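You operate a simulated robot arm through the tools that you are given. There is no shell and no other tool.

You run a simulated two-armed robot. Do the job below in one go: nothing can be reset, and whatever is moved stays where it is left.

JOB
Stand the 275 ml jar on the free pad and pour the 100 ml and 125 ml jars out into it.
Fine: each empty jar goes back on its pad; spill no more than drips. Set down upright: what you pick out.

It is judged by the outcome, as a careful person would: the job done as asked, and still so three seconds after it is handed in. It fails if anything else is knocked over, pushed out of place, dropped, spilled or broken.

ROBOT AND FRAMES
Two 7-joint arms with fingered hands on one trunk that stands fixed in place. Base frame: the origin is at the foot of the trunk, x ahead of it, y to its left, z up; the work surface is at about z = 0.82. Lengths are in m, angles in rad, forces in N, time in s.
The left shoulder is at [0.05, 0.214, 0.869], the right one opposite. With the tool pointing down near the work surface each hand reaches from about 0.38 to 0.88 m from the base axis, measured 20 degrees to its own side. Payload 3 kg a hand.
The TCP of each hand is the grasp point between the finger pads, 0.026 m short of the fingertips. In the tool frame z runs along the fingers and y along their closing line. The gripper opens to 0.132 m; its body begins 0.073 m behind the TCP. The gripper is a hand of 3 fingers: y runs from the thumb to the fingers, the wrist lies at [0, 0, -0.229] in the tool frame.
Orientation is that of the tool frame in the base frame, as a unit quaternion [w, x, y, z]. With the fingers straight down and closing along the base's y, the tool's x points along the base's -x, its y along +y and its z along -z.

CONTROLS
- The arms move only by the tool send_rows. It takes "left_plan", "right_plan" or both (then of equal length, played together; a hand with none holds still); each is a list of rows, each a list of 6 numbers: the shift along the tool's x, y, z in m, then the turn, a rotation vector about the tool's x, y, z in rad. In form: [[tx, ty, tz, wx, wy, wz], ...]. A call has 1 to 20 rows; each row is the pose to reach, as a shift and turn from the pose commanded when the call began, along the tool's axes at that moment. Rows are played at 5 a second. More than 0.05 m and 0.15 rad between two rows, and nothing of the call is played. A pose out of reach is approached as far as the arm can. The call stops where the force on the tool passes 40 N (or 10 N more than at its start, if that is more) or the arm is blocked; 0.2 s more then pass. In this call time passes only in rows, and 0.2 s behind the last. The reply holds the time, the measured pose of the TCP, the force on the tool along the base axes, the opening and the grip force, in the units named above and with some noise, with the torque about the TCP (base axes, N m) and any sound that the robot's microphone picked up.
- Cameras (640 x 400 px; columns grow to the right, rows downward): "scene" is now at [0.0349, 0.0039, 1.5103]; the picture's right is [0.03, -1.00, 0.00], its down [-0.66, -0.02, -0.75] and it looks along [0.75, 0.02, -0.66] (base axes); focal length 356 px, centre (320, 200). "left" rides on the left gripper at [-0.062, 0.003, -0.092] in its tool frame; the picture's right is [-0.05, -1.00, 0.00], its down [0.83, -0.04, -0.56] and it looks along [0.55, -0.03, 0.83] (tool axes); focal length 230 px, centre (320, 200). "right" rides on the right gripper at [0.061, 0.003, -0.092] in its tool frame; the picture's right is [-0.05, 1.00, 0.00], its down [-0.83, -0.04, -0.56] and it looks along [-0.55, -0.03, 0.83] (tool axes); focal length 230 px, centre (320, 200). There is no depth. A picture from a camera that has moved, and an enlarged one, comes with that camera's place and axes in the base frame and with its lens. The place of the scene camera against the robot may be out by one fixed shift of up to 0.018 m in any direction.
- grab_frame(camera): a new picture of that camera. It takes no simulated time.
- curl_fingers(finger1, finger2, thumb_bend, hand): sets how far each is bent, from 0 (flat) to 1 (curled in); at 0.3 the hand is open as for a grip, at 0.7 the pads meet at the TCP. One left out holds its place. A second passes; each finger stops where it meets its share of the squeeze, and holds until it gets a number again. It is the only way to open and close the hand. It gives what a move gives, with no picture; readings hold the bend of each and the force on the fingers (four entries, about 0 where the hand has none), thumb and palm.
- pan_tilt(pan, tilt): turns the head with the scene camera to pan (to the left, within 1.501 rad either way) and tilt (down, from -0.506 to 1.204), counted from straight ahead of the robot. It gives what a move gives.
- close_up(camera, box): a new picture of the part [left, top, right, bottom] of that camera's present view, enlarged. It takes no simulated time.
- hand_in(): hands the job in; it is judged then, once.

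Nothing tells you positions but the pictures and the camera data. Unless the task says otherwise, let go and move clear before handing in.

The tools are called after ">>>" as name(argument=value, ...) on one line, values as JSON. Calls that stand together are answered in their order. send_rows: Moves the arms, as the interface text tells. Its arguments: {"type":"object","properties":{"left_plan":{"type":"array"},"right_plan":{"type":"array"}},"required":[]} The other tools are called the same way: curl_fingers (finger1, finger2, thumb_bend, hand) moves the fingers one by one; pan_tilt (pan, tilt) turns the head that bears the scene camera; grab_frame (camera) takes a picture; close_up (camera, box) takes an enlarged picture of a part of a camera's view; hand_in () hands the job in.

At the start:

```text
clock: 0.0
left_tool_pos: [0.4011, 0.171, 1.2531]
left_orientation: [0.0, 0.032, 0.999, 0.0]
left_contact_force: [-0.5, -1.1, 0.1]
left_wrist_torque: [-0.03, 0.01, -0.04]
left_opening: 0.132
left_finger_force: 0.1
left_shape: jaw
left_bend: [0.3, 0.3, 0.3]
left_finger forces: [0.1, 0.0, 0.0, 0.0, 0.0, 0.0]
right_tool_pos: [0.4555, -0.2791, 1.2364]
right_orientation: [0.0, 0.032, 0.999, -0.001]
right_contact_force: [-0.2, -0.5, -0.3]
right_wrist_torque: [-0.02, -0.01, -0.03]
right_opening: 0.1322
right_finger_force: 0.1
right_shape: jaw
right_bend: [0.3, 0.3, 0.3]
right_finger forces: [0.1, 0.0, 0.0, 0.0, 0.0, 0.0]
head pan, tilt (commanded): [0.033, 0.721]
```

scene: 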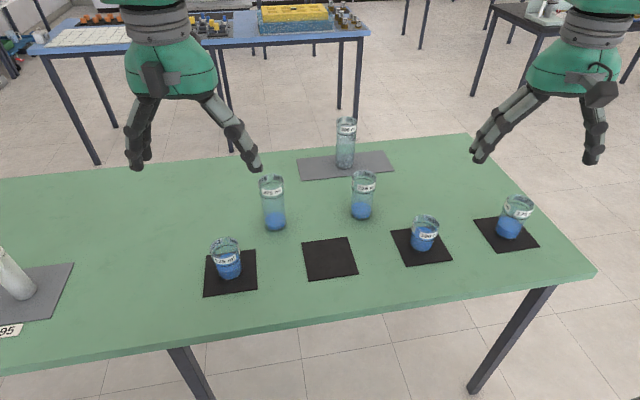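
right: 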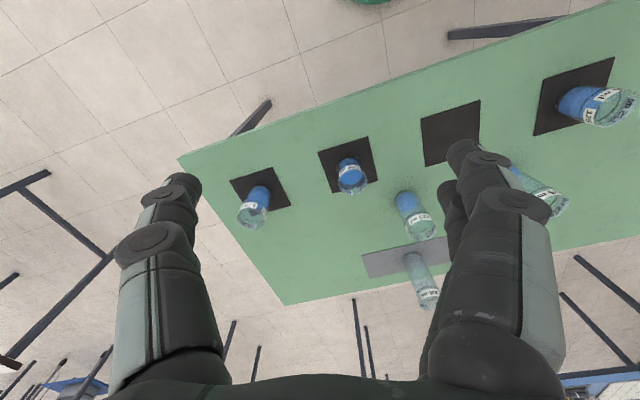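
left: 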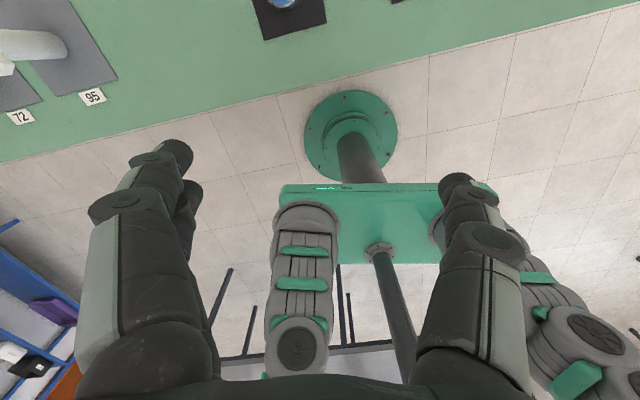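

I see several jars with blue contents on a green table, three on black pads, one pad free, and others behind. First I'll read the labels with close-ups.

>>> close_up(camera="scene", box=[190, 160, 310, 310])

>>> close_up(camera="scene", box=[310, 100, 430, 240])

>>> close_up(camera="scene", box=[380, 180, 560, 280])

>>> close_up(camera="scene", box=[0, 220, 120, 360])

```text
2.67 times, centred on (250, 235) of scene
camera zoom: at [0.0349, 0.0039, 1.5103], right [0.03, -1.0, 0.0], down [-0.66, -0.02, -0.75], along [0.75, 0.02, -0.66], focal length 950 px, centre (507, 107)
```

zoom: 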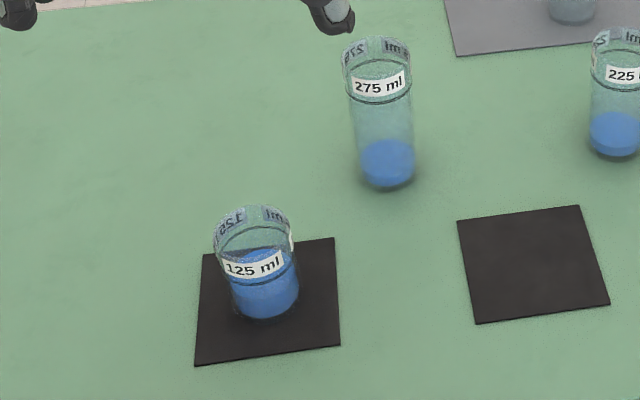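

```text
2.86 times, centred on (370, 170) of scene
camera zoom: at [0.0349, 0.0039, 1.5103], right [0.03, -1.0, 0.0], down [-0.66, -0.02, -0.75], along [0.75, 0.02, -0.66], focal length 1018 px, centre (177, 286)
```

zoom: 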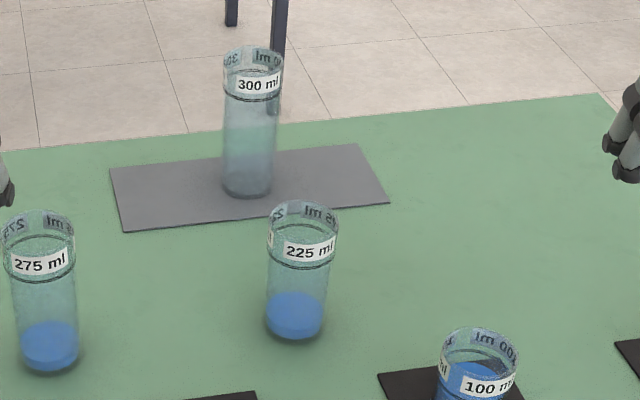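

```text
3.56 times, centred on (470, 230) of scene
camera zoom: at [0.0349, 0.0039, 1.5103], right [0.03, -1.0, 0.0], down [-0.66, -0.02, -0.75], along [0.75, 0.02, -0.66], focal length 1266 px, centre (-213, 93)
```

zoom: 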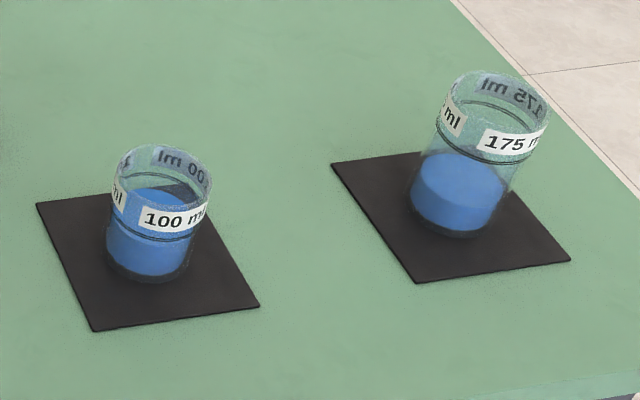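

```text
2.86 times, centred on (60, 290) of scene
camera zoom: at [0.0349, 0.0039, 1.5103], right [0.03, -1.0, 0.0], down [-0.66, -0.02, -0.75], along [0.75, 0.02, -0.66], focal length 1018 px, centre (1063, -57)
```

zoom: 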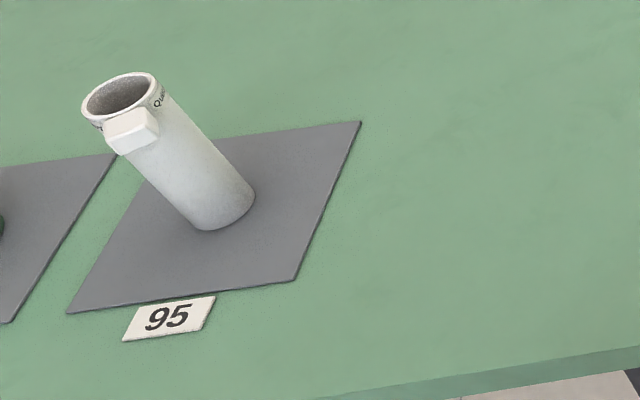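

The 275 ml jar stands around (0.72, 0.15), the 125 ml jar around (0.55, 0.24), the 100 ml jar around (0.645, -0.24), and the free pad is near (0.60, 0.0). I'll take wrist camera close-ups and look left, to check these positions against the scene camera's possible shift.

>>> close_up(camera="right", box=[200, 60, 520, 260])

>>> close_up(camera="right", box=[400, 40, 640, 240])

>>> close_up(camera="scene", box=[100, 0, 280, 180])

>>> close_up(camera="scene", box=[460, 0, 640, 180])

```text
2.00 times, centred on (360, 160) of right
camera zoom: at [0.3936, -0.272, 1.3281], right [0.12, 0.99, 0.0], down [0.83, -0.1, 0.56], along [0.55, -0.06, -0.83], focal length 460 px, centre (240, 280)
```

zoom: 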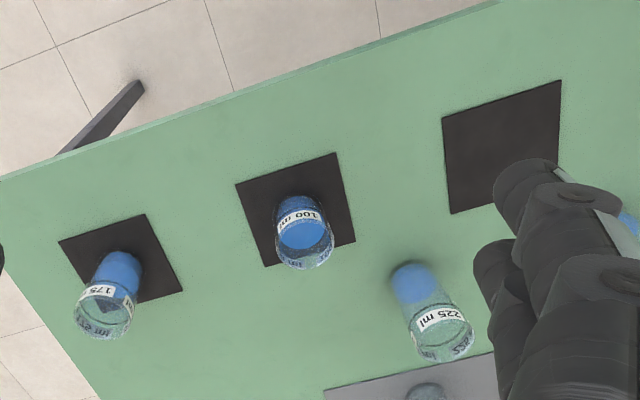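

```text
2.00 times, centred on (520, 140) of right
camera zoom: at [0.3936, -0.272, 1.3281], right [0.12, 0.99, 0.0], down [0.83, -0.1, 0.56], along [0.55, -0.06, -0.83], focal length 460 px, centre (-80, 320)
```

zoom: 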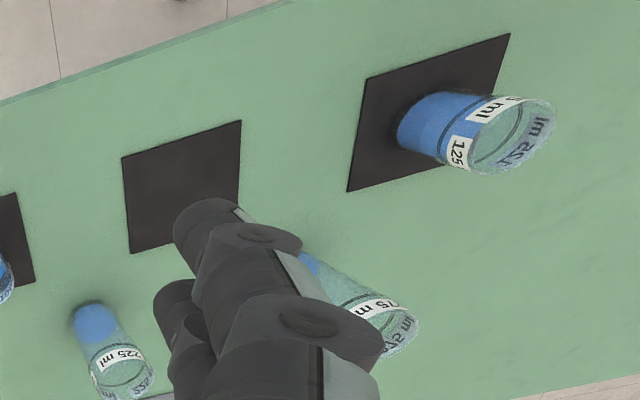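

```text
2.22 times, centred on (190, 90) of scene
camera zoom: at [0.0349, 0.0039, 1.5103], right [0.03, -1.0, 0.0], down [-0.66, -0.02, -0.75], along [0.75, 0.02, -0.66], focal length 791 px, centre (609, 444)
```

zoom: 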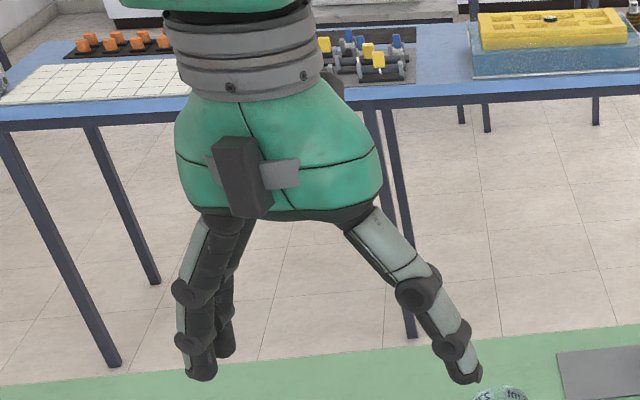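

```text
2.22 times, centred on (550, 90) of scene
camera zoom: at [0.0349, 0.0039, 1.5103], right [0.03, -1.0, 0.0], down [-0.66, -0.02, -0.75], along [0.75, 0.02, -0.66], focal length 791 px, centre (-191, 444)
```

zoom: 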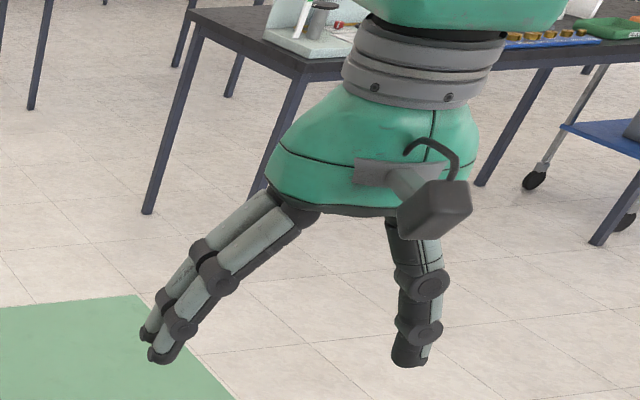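

The two wrist views put the scene camera about 1 cm too far in x. Corrected, the 275 ml jar is near (0.71, 0.146) and the free pad near (0.593, 0.0). I'll move the left hand high above the 275 ml jar and look again.

>>> send_rows(left_plan=[[-0.031, -0.0005, 0.015, 0, 0, -0.0064], [-0.062, -0.001, 0.03, 0, 0, -0.0128], [-0.093, -0.0015, 0.045, 0, 0, -0.0192], [-0.124, -0.002, 0.06, 0, 0, -0.0256], [-0.155, -0.0025, 0.075, 0, 0, -0.032], [-0.187, -0.003, 0.09, 0, 0, -0.0384], [-0.218, -0.0035, 0.105, 0, 0, -0.0448], [-0.249, -0.004, 0.12, 0, 0, -0.0512], [-0.28, -0.0045, 0.135, 0, 0, -0.0576], [-0.311, -0.0051, 0.15, 0, 0, -0.064], [-0.311, -0.0051, 0.15, 0, 0, -0.064]])

>>> grab_frame(camera="left")

>>> grab_frame(camera="scene")

```text
clock: 2.4
left_tool_pos: [0.7146, 0.1463, 1.1037]
left_orientation: [0.001, 0.0, 1.0, 0.001]
left_contact_force: [0.7, 0.4, 0.1]
left_wrist_torque: [0.01, -0.01, 0.01]
left_opening: 0.1319
left_finger_force: 0.0
left_shape: jaw
left_bend: [0.3, 0.3, 0.3]
left_finger forces: [0.1, 0.0, 0.0, 0.1, 0.0, 0.0]
right_tool_pos: [0.4555, -0.2788, 1.2373]
right_orientation: [0.001, 0.032, 0.999, 0.0]
right_contact_force: [0.0, -0.1, 0.9]
right_wrist_torque: [0.0, 0.01, -0.01]
right_opening: 0.1319
right_finger_force: 0.0
right_shape: jaw
right_bend: [0.3, 0.3, 0.3]
right_finger forces: [0.0, 0.0, 0.0, 0.0, 0.0, 0.1]
head pan, tilt (commanded): [0.033, 0.721]
```

```text
taken
camera left: at [0.7754, 0.1491, 1.1964], right [0.05, -1.0, 0.0], down [-0.83, -0.04, 0.56], along [-0.55, -0.03, -0.83], focal length 230 px, centre (320, 200)
```

left: 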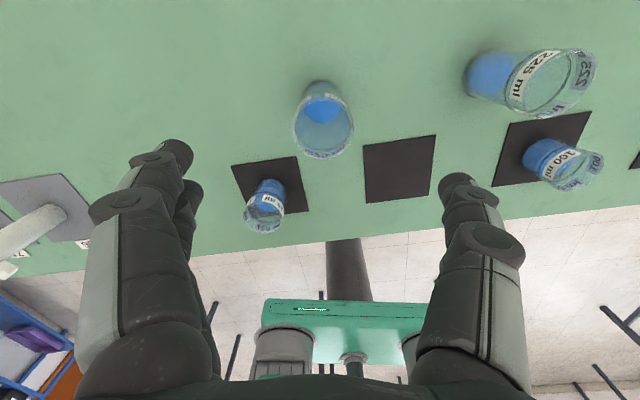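

```text
taken
camera scene: at [0.0349, 0.0039, 1.5103], right [0.03, -1.0, 0.0], down [-0.66, -0.02, -0.75], along [0.75, 0.02, -0.66], focal length 356 px, centre (320, 200)
```

scene: 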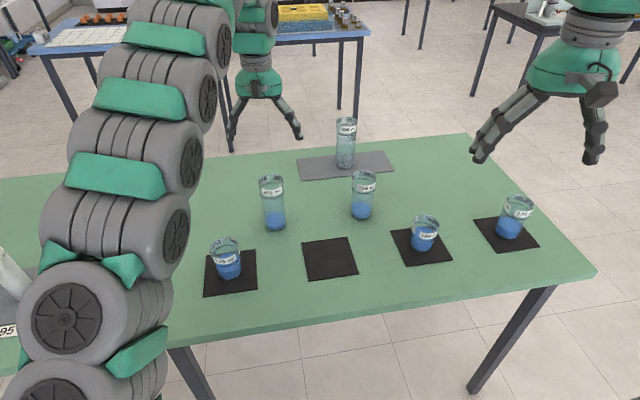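

The left hand is above the 275 ml jar, which shows between the open fingers. I'll zoom in for the exact rim and base centres.

>>> close_up(camera="left", box=[240, 60, 400, 180])

>>> close_up(camera="left", box=[220, 120, 460, 270])

>>> close_up(camera="left", box=[440, 30, 640, 210])

```text
3.33 times, centred on (320, 120) of left
camera zoom: at [0.7754, 0.1491, 1.1964], right [0.05, -1.0, 0.0], down [-0.83, -0.04, 0.56], along [-0.55, -0.03, -0.83], focal length 767 px, centre (320, 467)
```

zoom: 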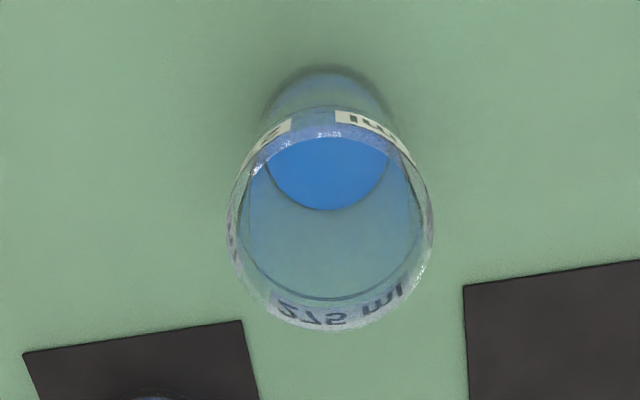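

```text
2.67 times, centred on (340, 195) of left
camera zoom: at [0.7754, 0.1491, 1.1964], right [0.05, -1.0, 0.0], down [-0.83, -0.04, 0.56], along [-0.55, -0.03, -0.83], focal length 614 px, centre (267, 213)
```

zoom: 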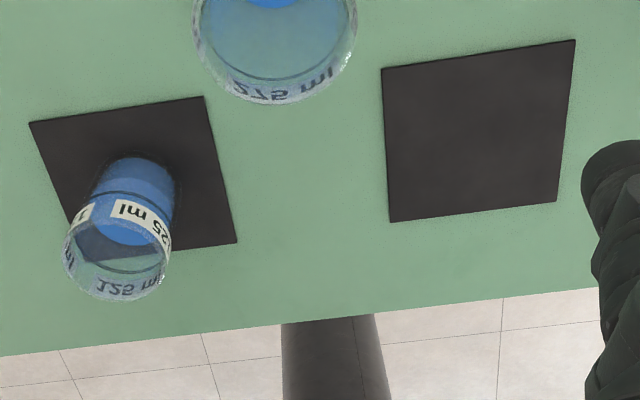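

```text
2.22 times, centred on (540, 120) of left
camera zoom: at [0.7754, 0.1491, 1.1964], right [0.05, -1.0, 0.0], down [-0.83, -0.04, 0.56], along [-0.55, -0.03, -0.83], focal length 511 px, centre (-169, 378)
```

zoom: 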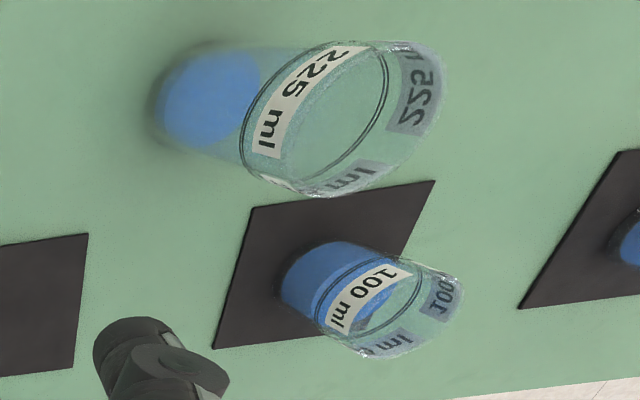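

The 275 ml jar's axis is at about (0.709, 0.1426) and the free pad's centre at (0.592, 0.0). I'll centre over the jar, lower to about 5 cm below its rim, and close the fingers gently.

>>> send_rows(left_plan=[[0.0046, -0.0035, 0.02, 0, 0, 0], [0.0046, -0.0035, 0.05, 0, 0, 0], [0.0046, -0.0035, 0.08, 0, 0, 0], [0.0046, -0.0035, 0.11, 0, 0, 0], [0.0046, -0.0035, 0.14, 0, 0, 0], [0.0046, -0.0035, 0.165, 0, 0, 0], [0.0046, -0.0035, 0.182, 0, 0, 0], [0.0046, -0.0035, 0.182, 0, 0, 0]])

>>> grab_frame(camera="left")

>>> close_up(camera="scene", box=[190, 100, 370, 250])

```text
clock: 4.2
left_tool_pos: [0.7069, 0.1411, 0.9211]
left_orientation: [0.001, -0.001, 1.0, 0.0]
left_contact_force: [0.2, 0.4, 0.7]
left_wrist_torque: [0.0, 0.0, 0.03]
left_opening: 0.132
left_finger_force: 0.1
left_shape: jaw
left_bend: [0.3, 0.3, 0.3]
left_finger forces: [0.1, 0.0, 0.0, 0.0, 0.1, 0.0]
right_tool_pos: [0.4524, -0.2789, 1.236]
right_orientation: [0.001, 0.032, 0.999, -0.001]
right_contact_force: [0.8, 1.8, 0.4]
right_wrist_torque: [0.0, 0.01, 0.01]
right_opening: 0.1318
right_finger_force: 0.0
right_shape: jaw
right_bend: [0.3, 0.3, 0.3]
right_finger forces: [0.0, 0.1, 0.0, 0.0, 0.0, 0.0]
head pan, tilt (commanded): [0.033, 0.721]
```

```text
taken
camera left: at [0.769, 0.144, 1.0136], right [0.05, -1.0, 0.0], down [-0.83, -0.04, 0.55], along [-0.55, -0.03, -0.83], focal length 230 px, centre (320, 200)
```

left: 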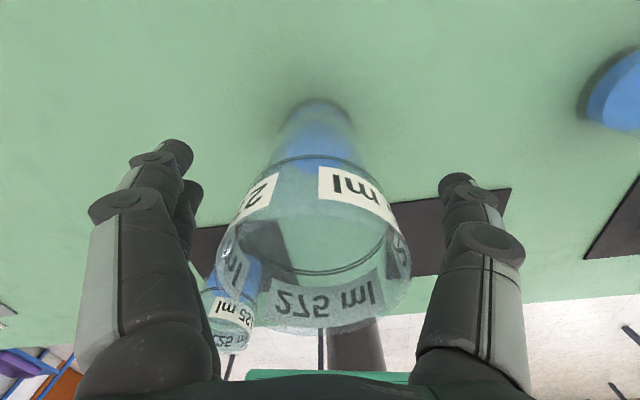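

```text
2.67 times, centred on (280, 175) of scene
camera zoom: at [0.0349, 0.0039, 1.5103], right [0.03, -1.0, 0.0], down [-0.66, -0.02, -0.75], along [0.75, 0.02, -0.66], focal length 950 px, centre (427, 267)
```

zoom: 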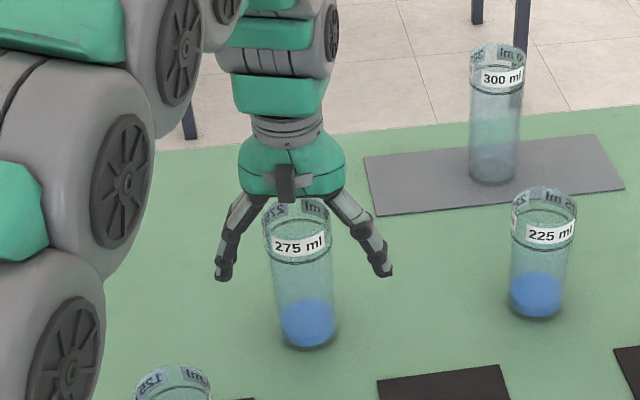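

The jar sits centred between the fingers. Closing slowly in stages.

>>> curl_fingers(hand="left", finger1=0.46, finger2=0.46, thumb_bend=0.46)

>>> grab_frame(camera="left")

```text
clock: 5.2
left_tool_pos: [0.7071, 0.1406, 0.922]
left_orientation: [0.0, 0.0, 1.0, 0.0]
left_contact_force: [0.1, -0.1, 0.3]
left_wrist_torque: [-0.03, 0.02, 0.03]
left_opening: 0.082
left_finger_force: 0.1
left_shape: fingers
left_bend: [0.46, 0.46, 0.46]
left_finger forces: [0.0, 0.0, 0.0, 0.0, 0.1, 0.0]
right_tool_pos: [0.4553, -0.2794, 1.2362]
right_orientation: [0.0, 0.032, 0.999, 0.0]
right_contact_force: [1.0, 0.1, 0.7]
right_wrist_torque: [0.02, 0.02, 0.01]
right_opening: 0.1317
right_finger_force: 0.0
right_shape: jaw
right_bend: [0.3, 0.3, 0.3]
right_finger forces: [0.0, 0.1, 0.0, 0.1, 0.0, 0.1]
head pan, tilt (commanded): [0.033, 0.721]
```

```text
taken
camera left: at [0.7689, 0.144, 1.0135], right [0.05, -1.0, 0.0], down [-0.83, -0.04, 0.55], along [-0.55, -0.03, -0.83], focal length 230 px, centre (320, 200)
```

left: 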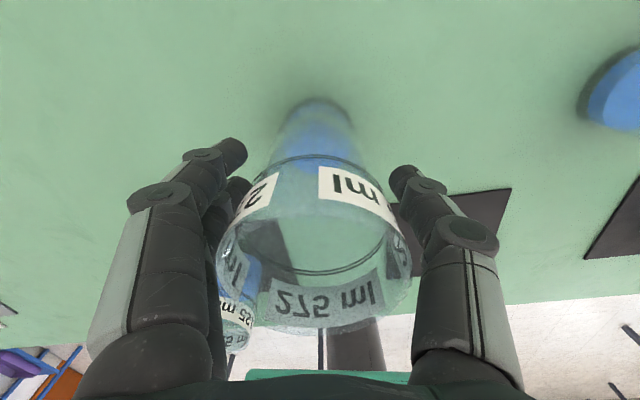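

The fingers straddle the jar evenly. Closing further until they contact.

>>> curl_fingers(hand="left", finger1=0.54, finger2=0.54, thumb_bend=0.54)

>>> grab_frame(camera="left")

```text
clock: 6.2
left_tool_pos: [0.7083, 0.1416, 0.9205]
left_orientation: [0.0, 0.0, 1.0, 0.001]
left_contact_force: [-0.6, -0.2, 0.2]
left_wrist_torque: [-0.02, 0.0, -0.03]
left_opening: 0.059
left_finger_force: 1.8
left_shape: fingers
left_bend: [0.53, 0.52, 0.53]
left_finger forces: [0.8, 1.1, 0.0, 0.1, 1.6, 0.0]
right_tool_pos: [0.4551, -0.2779, 1.2359]
right_orientation: [0.0, 0.033, 0.999, 0.001]
right_contact_force: [0.7, -0.2, -0.2]
right_wrist_torque: [0.0, 0.05, -0.03]
right_opening: 0.1316
right_finger_force: 0.0
right_shape: jaw
right_bend: [0.3, 0.3, 0.3]
right_finger forces: [0.1, 0.0, 0.0, 0.1, 0.1, 0.0]
head pan, tilt (commanded): [0.033, 0.721]
```

```text
taken
camera left: at [0.7689, 0.144, 1.0134], right [0.05, -1.0, 0.0], down [-0.83, -0.04, 0.56], along [-0.55, -0.03, -0.83], focal length 230 px, centre (320, 200)
```

left: 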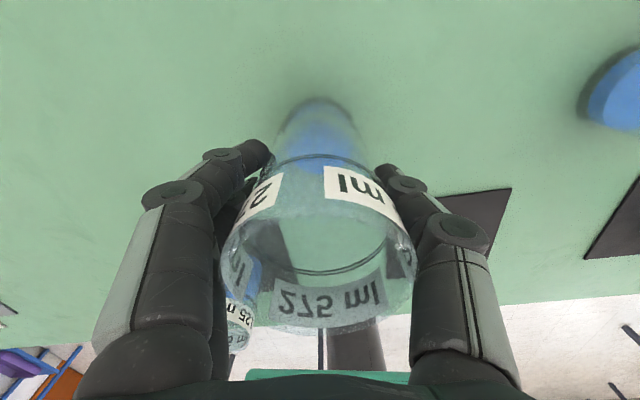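

Contact is made at light force. I'll firm the grip a bit more before lifting.

>>> curl_fingers(hand="left", finger1=0.58, finger2=0.58, thumb_bend=0.58)

```text
clock: 7.2
left_tool_pos: [0.7063, 0.1409, 0.9212]
left_orientation: [0.0, 0.0, 1.0, 0.0]
left_contact_force: [-0.2, 0.3, 0.0]
left_wrist_torque: [0.01, 0.01, -0.03]
left_opening: 0.0577
left_finger_force: 5.1
left_shape: fingers
left_bend: [0.53, 0.53, 0.55]
left_finger forces: [2.5, 2.7, 0.0, 0.0, 5.0, 0.1]
right_tool_pos: [0.4535, -0.2785, 1.2362]
right_orientation: [0.0, 0.032, 0.999, 0.0]
right_contact_force: [-0.3, 0.3, 0.0]
right_wrist_torque: [0.0, 0.02, 0.02]
right_opening: 0.132
right_finger_force: 0.1
right_shape: jaw
right_bend: [0.3, 0.3, 0.3]
right_finger forces: [0.1, 0.0, 0.1, 0.0, 0.0, 0.0]
head pan, tilt (commanded): [0.033, 0.721]
```

>>> curl_fingers(hand="left", finger1=0.65, finger2=0.65, thumb_bend=0.65)

>>> grab_frame(camera="left")

```text
clock: 8.2
left_tool_pos: [0.7077, 0.1416, 0.9212]
left_orientation: [0.001, -0.001, 1.0, 0.0]
left_contact_force: [-0.8, 0.2, -0.3]
left_wrist_torque: [0.01, 0.02, -0.01]
left_opening: 0.0557
left_finger_force: 15.6
left_shape: fingers
left_bend: [0.55, 0.54, 0.58]
left_finger forces: [7.8, 7.5, 0.0, 0.0, 15.6, 0.0]
right_tool_pos: [0.4546, -0.2794, 1.2359]
right_orientation: [0.0, 0.033, 0.999, 0.001]
right_contact_force: [0.4, -0.2, 0.2]
right_wrist_torque: [0.03, 0.0, 0.0]
right_opening: 0.1318
right_finger_force: 0.1
right_shape: jaw
right_bend: [0.3, 0.3, 0.3]
right_finger forces: [0.0, 0.0, 0.0, 0.0, 0.0, 0.0]
head pan, tilt (commanded): [0.033, 0.721]
```

```text
taken
camera left: at [0.7689, 0.144, 1.0135], right [0.05, -1.0, 0.0], down [-0.83, -0.04, 0.55], along [-0.55, -0.03, -0.83], focal length 230 px, centre (320, 200)
```

left: 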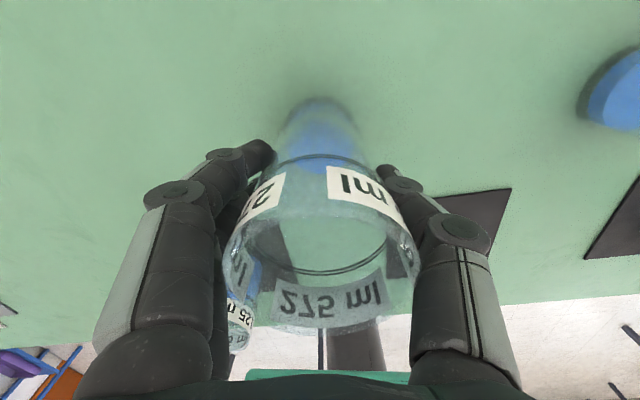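

The grip is firm at 15.6 N. I'll lift 5 cm slowly and check that it holds.

>>> send_rows(left_plan=[[0, 0, -0.005, 0, 0, 0], [0, 0, -0.012, 0, 0, 0], [0, 0, -0.022, 0, 0, 0], [0, 0, -0.034, 0, 0, 0], [0, 0, -0.044, 0, 0, 0], [0, 0, -0.05, 0, 0, 0], [0, 0, -0.05, 0, 0, 0]])

>>> grab_frame(camera="left")

>>> close_up(camera="scene", box=[190, 100, 370, 250])

```text
clock: 9.8
left_tool_pos: [0.7076, 0.1419, 0.9705]
left_orientation: [0.0, 0.0, 1.0, 0.0]
left_contact_force: [-0.3, -0.1, -0.9]
left_wrist_torque: [0.0, 0.01, 0.0]
left_opening: 0.0557
left_finger_force: 15.4
left_shape: fingers
left_bend: [0.55, 0.54, 0.58]
left_finger forces: [7.7, 7.6, 0.1, 0.0, 15.5, 0.0]
right_tool_pos: [0.4545, -0.2799, 1.2359]
right_orientation: [0.001, 0.032, 0.999, 0.0]
right_contact_force: [-0.1, 0.0, -0.6]
right_wrist_torque: [0.0, 0.02, -0.01]
right_opening: 0.1316
right_finger_force: 0.1
right_shape: jaw
right_bend: [0.3, 0.3, 0.3]
right_finger forces: [0.0, 0.0, 0.0, 0.0, 0.0, 0.0]
head pan, tilt (commanded): [0.033, 0.721]
```

```text
taken
camera left: at [0.7688, 0.1444, 1.0633], right [0.05, -1.0, 0.0], down [-0.83, -0.04, 0.56], along [-0.55, -0.03, -0.83], focal length 230 px, centre (320, 200)
```

left: 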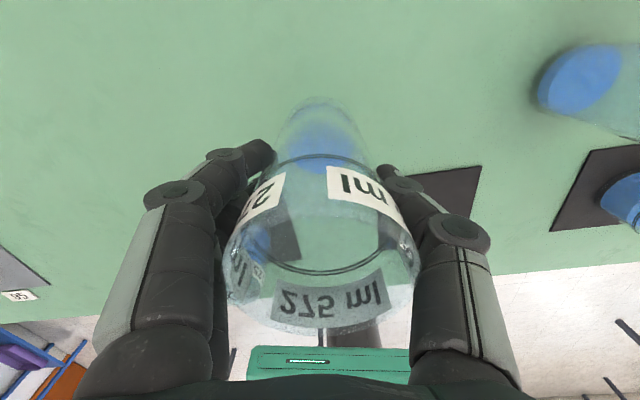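

```text
2.67 times, centred on (280, 175) of scene
camera zoom: at [0.0349, 0.0039, 1.5103], right [0.03, -1.0, 0.0], down [-0.66, -0.02, -0.75], along [0.75, 0.02, -0.66], focal length 950 px, centre (427, 267)
```

zoom: 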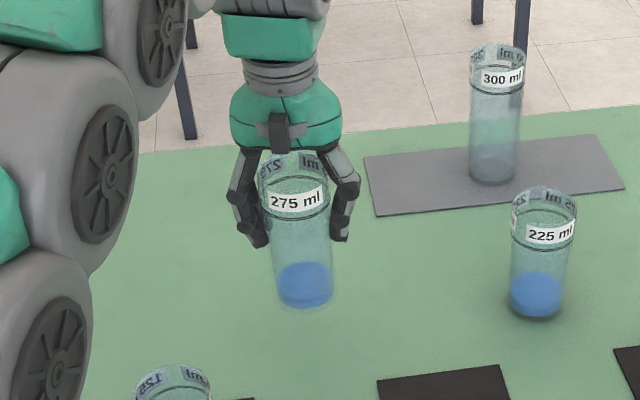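

The jar is lifted upright. Now I'll carry it level to the free pad.

>>> send_rows(left_plan=[[0.006, -0.0073, 0, 0, 0, 0], [0.018, -0.022, 0, 0, 0, 0], [0.034, -0.0415, 0, 0, 0, 0], [0.05, -0.061, 0, 0, 0, 0], [0.066, -0.0805, 0, 0, 0, 0], [0.082, -0.1, 0, 0, 0, 0], [0.098, -0.1196, 0, 0, 0, 0], [0.11, -0.1342, 0, 0, 0, 0], [0.1162, -0.1418, 0, 0, 0, 0], [0.1162, -0.1418, 0.01, 0, 0, 0], [0.1162, -0.1418, 0.02, 0, 0, 0], [0.1162, -0.1418, 0.03, 0, 0, 0], [0.1162, -0.1418, 0.03, 0, 0, 0]])

>>> grab_frame(camera="left")

>>> grab_frame(camera="right")

>>> grab_frame(camera="scene")

```text
clock: 12.6
left_tool_pos: [0.59, 0.0013, 0.9408]
left_orientation: [0.0, 0.0, 1.0, 0.0]
left_contact_force: [-0.6, -0.5, -2.0]
left_wrist_torque: [0.0, -0.04, -0.05]
left_opening: 0.0559
left_finger_force: 15.7
left_shape: fingers
left_bend: [0.55, 0.54, 0.58]
left_finger forces: [7.9, 7.8, 0.0, 0.0, 15.5, 0.1]
right_tool_pos: [0.4537, -0.2803, 1.2366]
right_orientation: [0.0, 0.033, 0.999, 0.0]
right_contact_force: [-0.2, -0.8, 0.1]
right_wrist_torque: [0.0, 0.03, 0.02]
right_opening: 0.1317
right_finger_force: 0.0
right_shape: jaw
right_bend: [0.3, 0.3, 0.3]
right_finger forces: [0.0, 0.1, 0.0, 0.0, 0.1, 0.0]
head pan, tilt (commanded): [0.033, 0.721]
```

```text
taken
camera left: at [0.6513, 0.0043, 1.0326], right [0.05, -1.0, 0.0], down [-0.83, -0.04, 0.56], along [-0.55, -0.03, -0.83], focal length 230 px, centre (320, 200)
```

left: 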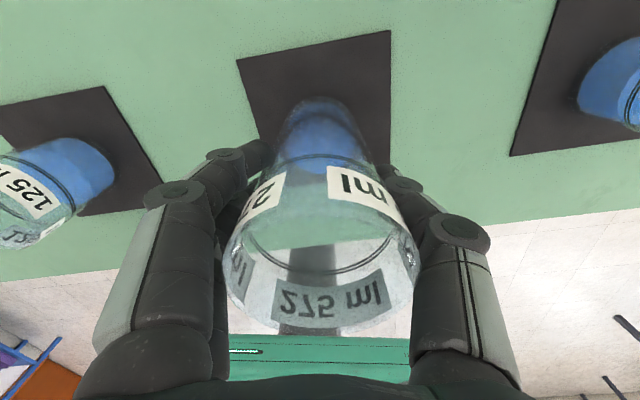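

```text
taken
camera right: at [0.3936, -0.272, 1.3281], right [0.12, 0.99, 0.0], down [0.83, -0.1, 0.56], along [0.55, -0.06, -0.83], focal length 230 px, centre (320, 200)
```

right: 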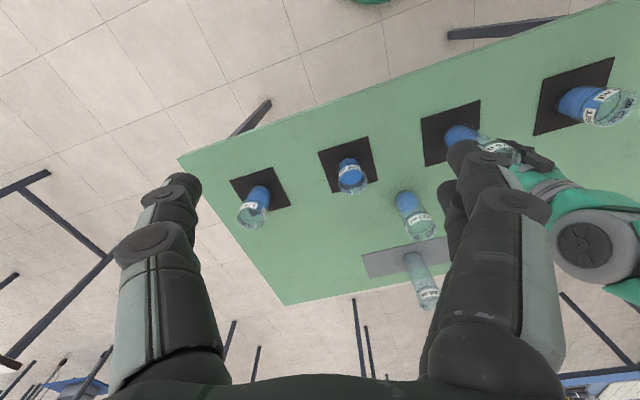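

```text
taken
camera scene: at [0.0349, 0.0039, 1.5103], right [0.03, -1.0, 0.0], down [-0.66, -0.02, -0.75], along [0.75, 0.02, -0.66], focal length 356 px, centre (320, 200)
```

scene: 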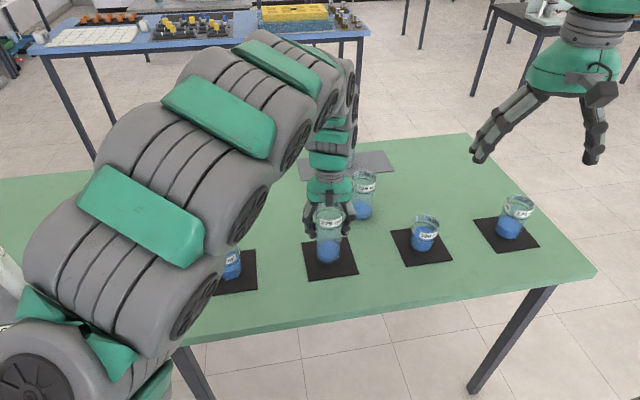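

The jar is directly over the pad, about 1.5 cm up. I'll lower it in small steps until contact.

>>> send_rows(left_plan=[[0, 0, 0.005, 0, 0, 0], [0, 0, 0.01, 0, 0, 0], [0, 0, 0.013, 0, 0, 0], [0, 0, 0.0145, 0, 0, 0], [0, 0, 0.0145, 0, 0, 0]])

>>> close_up(camera="scene", box=[270, 180, 390, 300])

>>> close_up(camera="left", box=[200, 20, 440, 170])

```text
clock: 13.8
left_tool_pos: [0.5897, 0.001, 0.9265]
left_orientation: [-0.001, 0.001, 1.0, 0.0]
left_contact_force: [0.0, -0.4, -1.9]
left_wrist_torque: [-0.02, 0.0, 0.02]
left_opening: 0.0553
left_finger_force: 15.4
left_shape: fingers
left_bend: [0.55, 0.54, 0.58]
left_finger forces: [7.9, 7.7, 0.0, 0.1, 15.6, 0.1]
right_tool_pos: [0.456, -0.2782, 1.2364]
right_orientation: [0.001, 0.032, 0.999, 0.001]
right_contact_force: [-0.4, 0.2, 0.6]
right_wrist_torque: [0.0, -0.03, -0.01]
right_opening: 0.132
right_finger_force: 0.0
right_shape: jaw
right_bend: [0.3, 0.3, 0.3]
right_finger forces: [0.0, 0.0, 0.0, 0.0, 0.1, 0.1]
head pan, tilt (commanded): [0.033, 0.721]
```

```text
3.33 times, centred on (330, 240) of scene
camera zoom: at [0.0349, 0.0039, 1.5103], right [0.03, -1.0, 0.0], down [-0.66, -0.02, -0.75], along [0.75, 0.02, -0.66], focal length 1187 px, centre (287, 67)
```

zoom: 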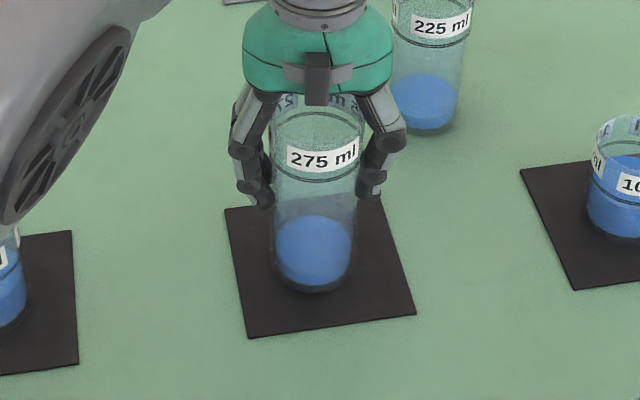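

```text
2.67 times, centred on (320, 95) of left
camera zoom: at [0.6514, 0.0043, 1.0185], right [0.05, -1.0, 0.0], down [-0.83, -0.04, 0.56], along [-0.55, -0.03, -0.83], focal length 614 px, centre (320, 480)
```

zoom: 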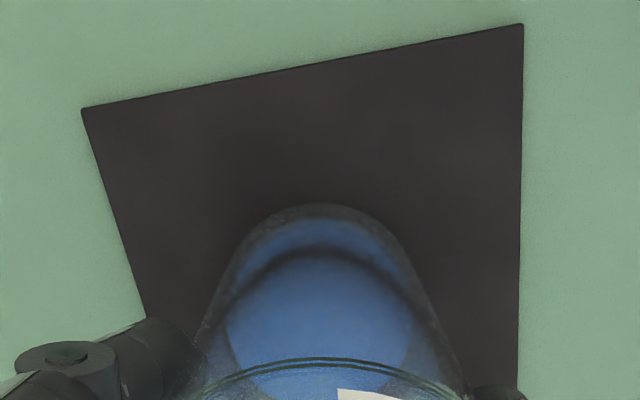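

>>> send_rows(left_plan=[[0, 0, 0.001, 0, 0, 0], [0, 0, 0.002, 0, 0, 0], [0, 0, 0.002, 0, 0, 0]])

```text
clock: 14.6
left_tool_pos: [0.591, 0.0013, 0.924]
left_orientation: [0.0, 0.0, 1.0, 0.0]
left_contact_force: [1.1, 1.4, -1.3]
left_wrist_torque: [-0.02, -0.04, -0.01]
left_opening: 0.0555
left_finger_force: 15.6
left_shape: fingers
left_bend: [0.55, 0.54, 0.58]
left_finger forces: [7.8, 7.7, 0.1, 0.0, 15.6, 0.0]
right_tool_pos: [0.455, -0.2791, 1.237]
right_orientation: [0.001, 0.032, 0.999, 0.0]
right_contact_force: [-0.2, 0.1, 0.2]
right_wrist_torque: [0.0, 0.01, 0.02]
right_opening: 0.132
right_finger_force: 0.0
right_shape: jaw
right_bend: [0.3, 0.3, 0.3]
right_finger forces: [0.0, 0.0, 0.0, 0.0, 0.1, 0.0]
head pan, tilt (commanded): [0.033, 0.721]
```

>>> send_rows(left_plan=[[0, 0, 0.001, 0, 0, 0], [0, 0, 0.001, 0, 0, 0]])

>>> close_up(camera="left", box=[200, 20, 440, 170])

```text
clock: 15.2
left_tool_pos: [0.5906, 0.001, 0.9234]
left_orientation: [0.0, 0.0, 1.0, -0.001]
left_contact_force: [0.9, 1.0, 2.3]
left_wrist_torque: [-0.01, -0.05, -0.01]
left_opening: 0.0556
left_finger_force: 15.8
left_shape: fingers
left_bend: [0.55, 0.54, 0.58]
left_finger forces: [8.0, 7.9, 0.0, 0.1, 15.4, 0.1]
right_tool_pos: [0.4547, -0.2792, 1.2362]
right_orientation: [0.0, 0.032, 0.999, 0.0]
right_contact_force: [-0.3, -0.4, -0.2]
right_wrist_torque: [0.03, -0.01, 0.02]
right_opening: 0.1319
right_finger_force: 0.1
right_shape: jaw
right_bend: [0.3, 0.3, 0.3]
right_finger forces: [0.1, 0.1, 0.0, 0.1, 0.1, 0.0]
head pan, tilt (commanded): [0.033, 0.721]
```

```text
2.67 times, centred on (320, 95) of left
camera zoom: at [0.652, 0.0035, 1.016], right [0.05, -1.0, 0.0], down [-0.83, -0.04, 0.55], along [-0.55, -0.03, -0.83], focal length 614 px, centre (320, 480)
```

zoom: 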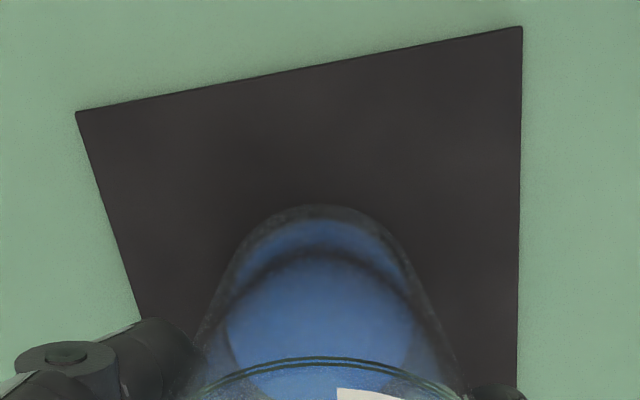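

The contact force confirms the jar stands on the pad. Releasing gradually.

>>> curl_fingers(hand="left", finger1=0.54, finger2=0.54, thumb_bend=0.54)

>>> curl_fingers(hand="left", finger1=0.45, finger2=0.45, thumb_bend=0.45)

>>> curl_fingers(hand="left", finger1=0.3, finger2=0.3, thumb_bend=0.3)

>>> grab_frame(camera="left")

```text
clock: 16.2
left_tool_pos: [0.5903, -0.0004, 0.9235]
left_orientation: [0.0, 0.001, 1.0, 0.001]
left_contact_force: [-0.2, 0.3, 2.9]
left_wrist_torque: [-0.02, -0.01, -0.04]
left_opening: 0.059
left_finger_force: 2.2
left_shape: fingers
left_bend: [0.53, 0.53, 0.53]
left_finger forces: [0.7, 1.0, 0.0, 0.1, 1.7, 0.1]
right_tool_pos: [0.4538, -0.2789, 1.2351]
right_orientation: [0.0, 0.033, 0.999, 0.0]
right_contact_force: [-0.1, 0.5, 0.5]
right_wrist_torque: [0.01, 0.01, 0.03]
right_opening: 0.1318
right_finger_force: 0.1
right_shape: jaw
right_bend: [0.3, 0.3, 0.3]
right_finger forces: [0.1, 0.1, 0.1, 0.0, 0.0, 0.0]
head pan, tilt (commanded): [0.033, 0.721]
```

```text
clock: 17.2
left_tool_pos: [0.5907, 0.0003, 0.9238]
left_orientation: [0.0, 0.0, 1.0, 0.0]
left_contact_force: [-0.1, -0.1, 0.4]
left_wrist_torque: [-0.04, 0.01, -0.02]
left_opening: 0.0841
left_finger_force: 0.0
left_shape: fingers
left_bend: [0.45, 0.45, 0.45]
left_finger forces: [0.0, 0.0, 0.0, 0.0, 0.0, 0.0]
right_tool_pos: [0.4541, -0.2782, 1.2374]
right_orientation: [0.0, 0.032, 0.999, 0.0]
right_contact_force: [-1.1, -0.1, -0.3]
right_wrist_torque: [-0.02, 0.02, 0.01]
right_opening: 0.132
right_finger_force: 0.1
right_shape: jaw
right_bend: [0.3, 0.3, 0.3]
right_finger forces: [0.1, 0.0, 0.0, 0.0, 0.1, 0.1]
head pan, tilt (commanded): [0.033, 0.721]
```

```text
clock: 18.2
left_tool_pos: [0.5913, 0.0003, 0.9236]
left_orientation: [0.0, -0.001, 1.0, 0.0]
left_contact_force: [-0.2, 0.4, -0.3]
left_wrist_torque: [-0.02, 0.04, 0.01]
left_opening: 0.1339
left_finger_force: 0.0
left_shape: fingers
left_bend: [0.3, 0.3, 0.3]
left_finger forces: [0.0, 0.0, 0.0, 0.0, 0.0, 0.1]
right_tool_pos: [0.4543, -0.2784, 1.236]
right_orientation: [0.001, 0.032, 0.999, 0.0]
right_contact_force: [-0.3, 0.1, 0.5]
right_wrist_torque: [0.0, -0.03, -0.02]
right_opening: 0.1321
right_finger_force: 0.1
right_shape: jaw
right_bend: [0.3, 0.3, 0.3]
right_finger forces: [0.0, 0.0, 0.0, 0.0, 0.1, 0.0]
head pan, tilt (commanded): [0.033, 0.721]
```

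```text
taken
camera left: at [0.6519, 0.0035, 1.0159], right [0.05, -1.0, 0.0], down [-0.83, -0.04, 0.56], along [-0.55, -0.03, -0.83], focal length 230 px, centre (320, 200)
```

left: 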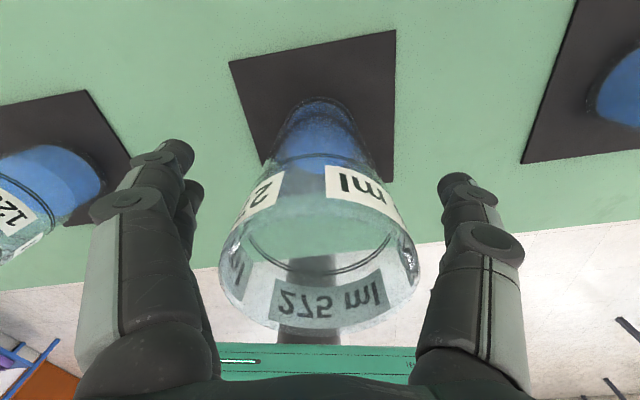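

The jar is free and standing. I'll raise the left hand straight up and measure where the receiver stands.

>>> send_rows(left_plan=[[0, 0, -0.02, 0, 0, 0], [0, 0, -0.05, 0, 0, 0], [0, 0, -0.085, 0, 0, 0], [0, 0, -0.12, 0, 0, 0], [0, 0, -0.155, 0, 0, 0], [0, 0, -0.18, 0, 0, 0], [0, 0, -0.18, 0, 0, 0]])

>>> grab_frame(camera="left")

>>> close_up(camera="left", box=[220, 60, 400, 180])

>>> close_up(camera="scene", box=[190, 180, 370, 310])

```text
clock: 19.8
left_tool_pos: [0.5918, 0.0016, 1.1006]
left_orientation: [0.0, 0.0, 1.0, 0.0]
left_contact_force: [0.9, -1.1, -0.5]
left_wrist_torque: [0.01, 0.03, 0.0]
left_opening: 0.1336
left_finger_force: 0.1
left_shape: fingers
left_bend: [0.3, 0.3, 0.3]
left_finger forces: [0.0, 0.0, 0.0, 0.0, 0.0, 0.1]
right_tool_pos: [0.4551, -0.2795, 1.2367]
right_orientation: [0.0, 0.033, 0.999, 0.0]
right_contact_force: [0.5, 0.3, -0.4]
right_wrist_torque: [0.04, 0.03, -0.05]
right_opening: 0.1319
right_finger_force: 0.1
right_shape: jaw
right_bend: [0.3, 0.3, 0.3]
right_finger forces: [0.0, 0.1, 0.1, 0.1, 0.1, 0.1]
head pan, tilt (commanded): [0.033, 0.721]
```

```text
taken
camera left: at [0.6528, 0.0041, 1.1945], right [0.05, -1.0, 0.0], down [-0.83, -0.04, 0.55], along [-0.55, -0.03, -0.83], focal length 230 px, centre (320, 200)
```

left: 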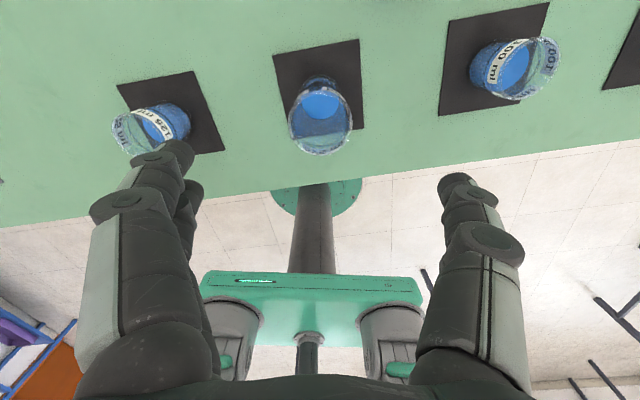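

```text
3.33 times, centred on (310, 120) of left
camera zoom: at [0.6528, 0.0041, 1.1945], right [0.05, -1.0, 0.0], down [-0.83, -0.04, 0.55], along [-0.55, -0.03, -0.83], focal length 767 px, centre (353, 467)
```

zoom: 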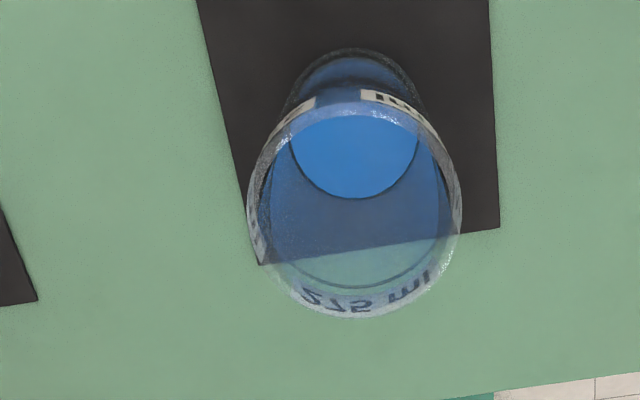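

```text
3.08 times, centred on (280, 245) of scene
camera zoom: at [0.0349, 0.0039, 1.5103], right [0.03, -1.0, 0.0], down [-0.66, -0.02, -0.75], along [0.75, 0.02, -0.66], focal length 1096 px, centre (443, 62)
```

zoom: 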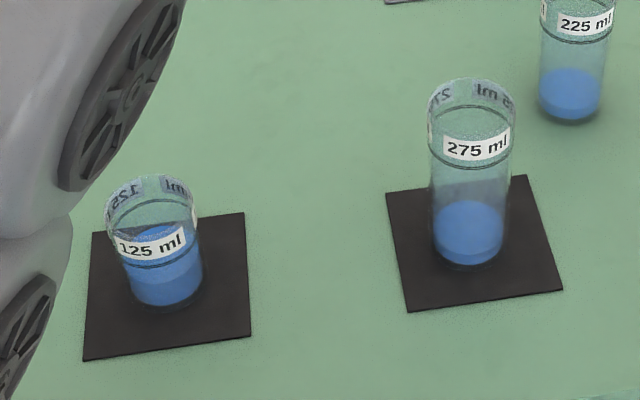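

The receiver stands on the free pad with its rim centre near (0.5925, 0.0005). Next I'll try a side-grasp orientation with the left hand, high over clear space on the left, before going near the 125 ml jar.

>>> send_rows(left_plan=[[0.005, 0.0375, -0.0025, 0, 0, 0.131], [0.01, 0.075, -0.005, 0, 0, 0.262], [0.015, 0.1125, -0.0075, 0, 0, 0.393], [0.02, 0.15, -0.01, 0, 0, 0.524], [0.025, 0.1875, -0.0125, 0, 0, 0.654], [0.03, 0.225, -0.015, 0, 0, 0.785], [0.035, 0.2625, -0.0175, 0, 0, 0.916], [0.04, 0.3, -0.02, 0, 0, 1.047], [0.04, 0.3, -0.02, 0, 0, 1.047]])

>>> grab_frame(camera="scene")

```text
clock: 21.8
left_tool_pos: [0.5496, 0.3029, 1.1225]
left_orientation: [0.0, 0.5, 0.866, 0.001]
left_contact_force: [-0.1, -0.5, 0.1]
left_wrist_torque: [-0.04, -0.01, -0.04]
left_opening: 0.1341
left_finger_force: 0.2
left_shape: fingers
left_bend: [0.3, 0.3, 0.3]
left_finger forces: [0.0, 0.0, 0.0, 0.0, 0.0, 0.0]
right_tool_pos: [0.4546, -0.279, 1.2366]
right_orientation: [0.0, 0.033, 0.999, 0.0]
right_contact_force: [-0.4, -0.3, -0.8]
right_wrist_torque: [0.05, 0.02, -0.02]
right_opening: 0.1319
right_finger_force: 0.1
right_shape: jaw
right_bend: [0.3, 0.3, 0.3]
right_finger forces: [0.0, 0.1, 0.0, 0.0, 0.0, 0.0]
head pan, tilt (commanded): [0.033, 0.721]
```

```text
taken
camera scene: at [0.0349, 0.004, 1.5103], right [0.03, -1.0, 0.0], down [-0.66, -0.02, -0.75], along [0.75, 0.02, -0.66], focal length 356 px, centre (320, 200)
```

scene: 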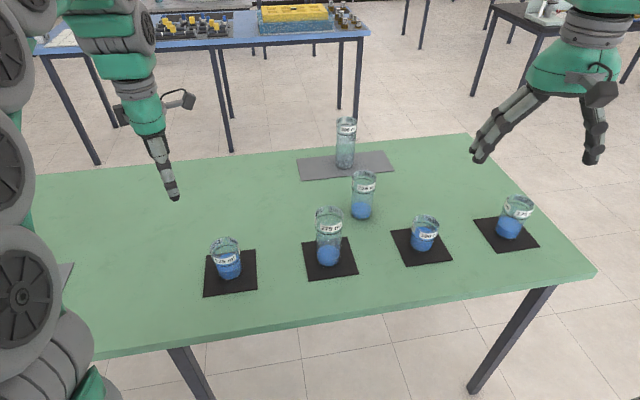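

Yaw went fine and the camera box sits on the tool's -x side. Now I'll pitch the hand up towards horizontal, still high.

>>> send_rows(left_plan=[[0, 0, 0, 0, -0.136, 0], [0, 0, 0, 0, -0.272, 0], [0, 0, 0, 0, -0.408, 0], [0, 0, 0, 0, -0.543, 0], [0, 0, 0, 0, -0.679, 0], [0, 0, 0, 0, -0.815, 0], [0, 0, 0, 0, -0.95, 0], [0, 0, 0, 0, -1.086, 0], [0, 0, 0, 0, -1.2217, 0], [0, 0, 0, 0, -1.2217, 0]])

>>> grab_frame(camera="scene")

>>> grab_frame(camera="left")

```text
clock: 24.0
left_tool_pos: [0.5515, 0.3011, 1.1227]
left_orientation: [0.498, 0.408, 0.71, -0.286]
left_contact_force: [-0.6, 0.0, -0.3]
left_wrist_torque: [-0.02, 0.01, -0.02]
left_opening: 0.1341
left_finger_force: 0.0
left_shape: fingers
left_bend: [0.3, 0.3, 0.3]
left_finger forces: [0.1, 0.0, 0.0, 0.0, 0.1, 0.0]
right_tool_pos: [0.4542, -0.2774, 1.2358]
right_orientation: [0.0, 0.032, 0.999, 0.0]
right_contact_force: [-0.7, -0.4, 0.0]
right_wrist_torque: [-0.02, -0.04, 0.02]
right_opening: 0.1321
right_finger_force: 0.1
right_shape: jaw
right_bend: [0.3, 0.3, 0.3]
right_finger forces: [0.1, 0.0, 0.1, 0.0, 0.0, 0.0]
head pan, tilt (commanded): [0.033, 0.721]
```

```text
taken
camera scene: at [0.0349, 0.0039, 1.5103], right [0.03, -1.0, 0.0], down [-0.66, -0.02, -0.75], along [0.75, 0.02, -0.66], focal length 356 px, centre (320, 200)
```

scene: 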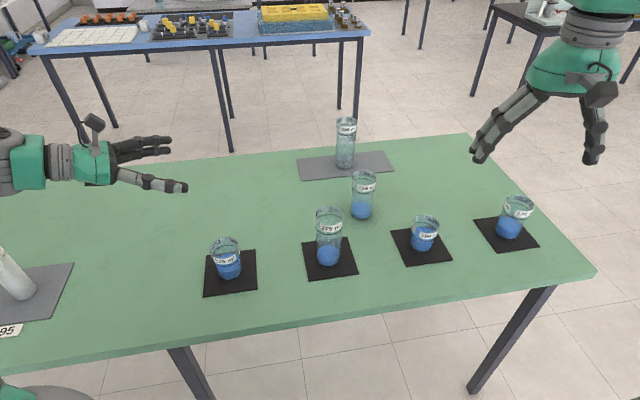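

```text
taken
camera left: at [0.5208, 0.3592, 1.2124], right [-0.86, -0.51, 0.05], down [-0.44, 0.68, -0.59], along [0.27, -0.53, -0.8], focal length 230 px, centre (320, 200)
```

left: 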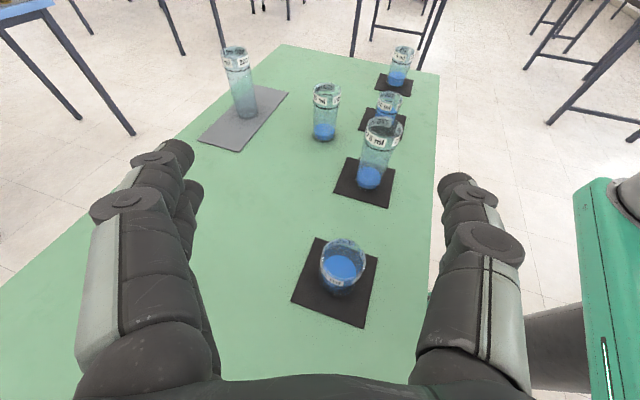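

The hand reaches this orientation. The forearm now extends left, where tall cylinders stand, so I'll pan the head to check clearance.

>>> pan_tilt(pan=0.7, tilt=0.75)

>>> grab_frame(camera="scene")

```text
clock: 25.0
left_tool_pos: [0.5518, 0.3004, 1.1232]
left_orientation: [0.496, 0.41, 0.709, -0.287]
left_contact_force: [-0.2, 0.5, 0.1]
left_wrist_torque: [0.01, -0.02, 0.02]
left_opening: 0.1342
left_finger_force: 0.0
left_shape: fingers
left_bend: [0.3, 0.3, 0.3]
left_finger forces: [0.0, 0.0, 0.0, 0.1, 0.1, 0.0]
right_tool_pos: [0.4546, -0.2792, 1.2377]
right_orientation: [0.0, 0.032, 0.999, 0.001]
right_contact_force: [-0.1, -0.1, -1.1]
right_wrist_torque: [0.0, 0.01, -0.01]
right_opening: 0.132
right_finger_force: 0.0
right_shape: jaw
right_bend: [0.3, 0.3, 0.3]
right_finger forces: [0.0, 0.1, 0.0, 0.0, 0.0, 0.1]
head pan, tilt (commanded): [0.7, 0.75]
```

```text
taken
camera scene: at [0.0142, 0.0545, 1.5078], right [0.64, -0.77, 0.0], down [-0.52, -0.44, -0.73], along [0.56, 0.47, -0.68], focal length 356 px, centre (320, 200)
```

scene: 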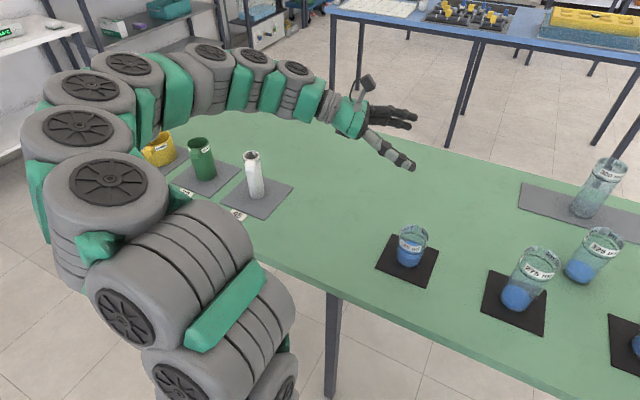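

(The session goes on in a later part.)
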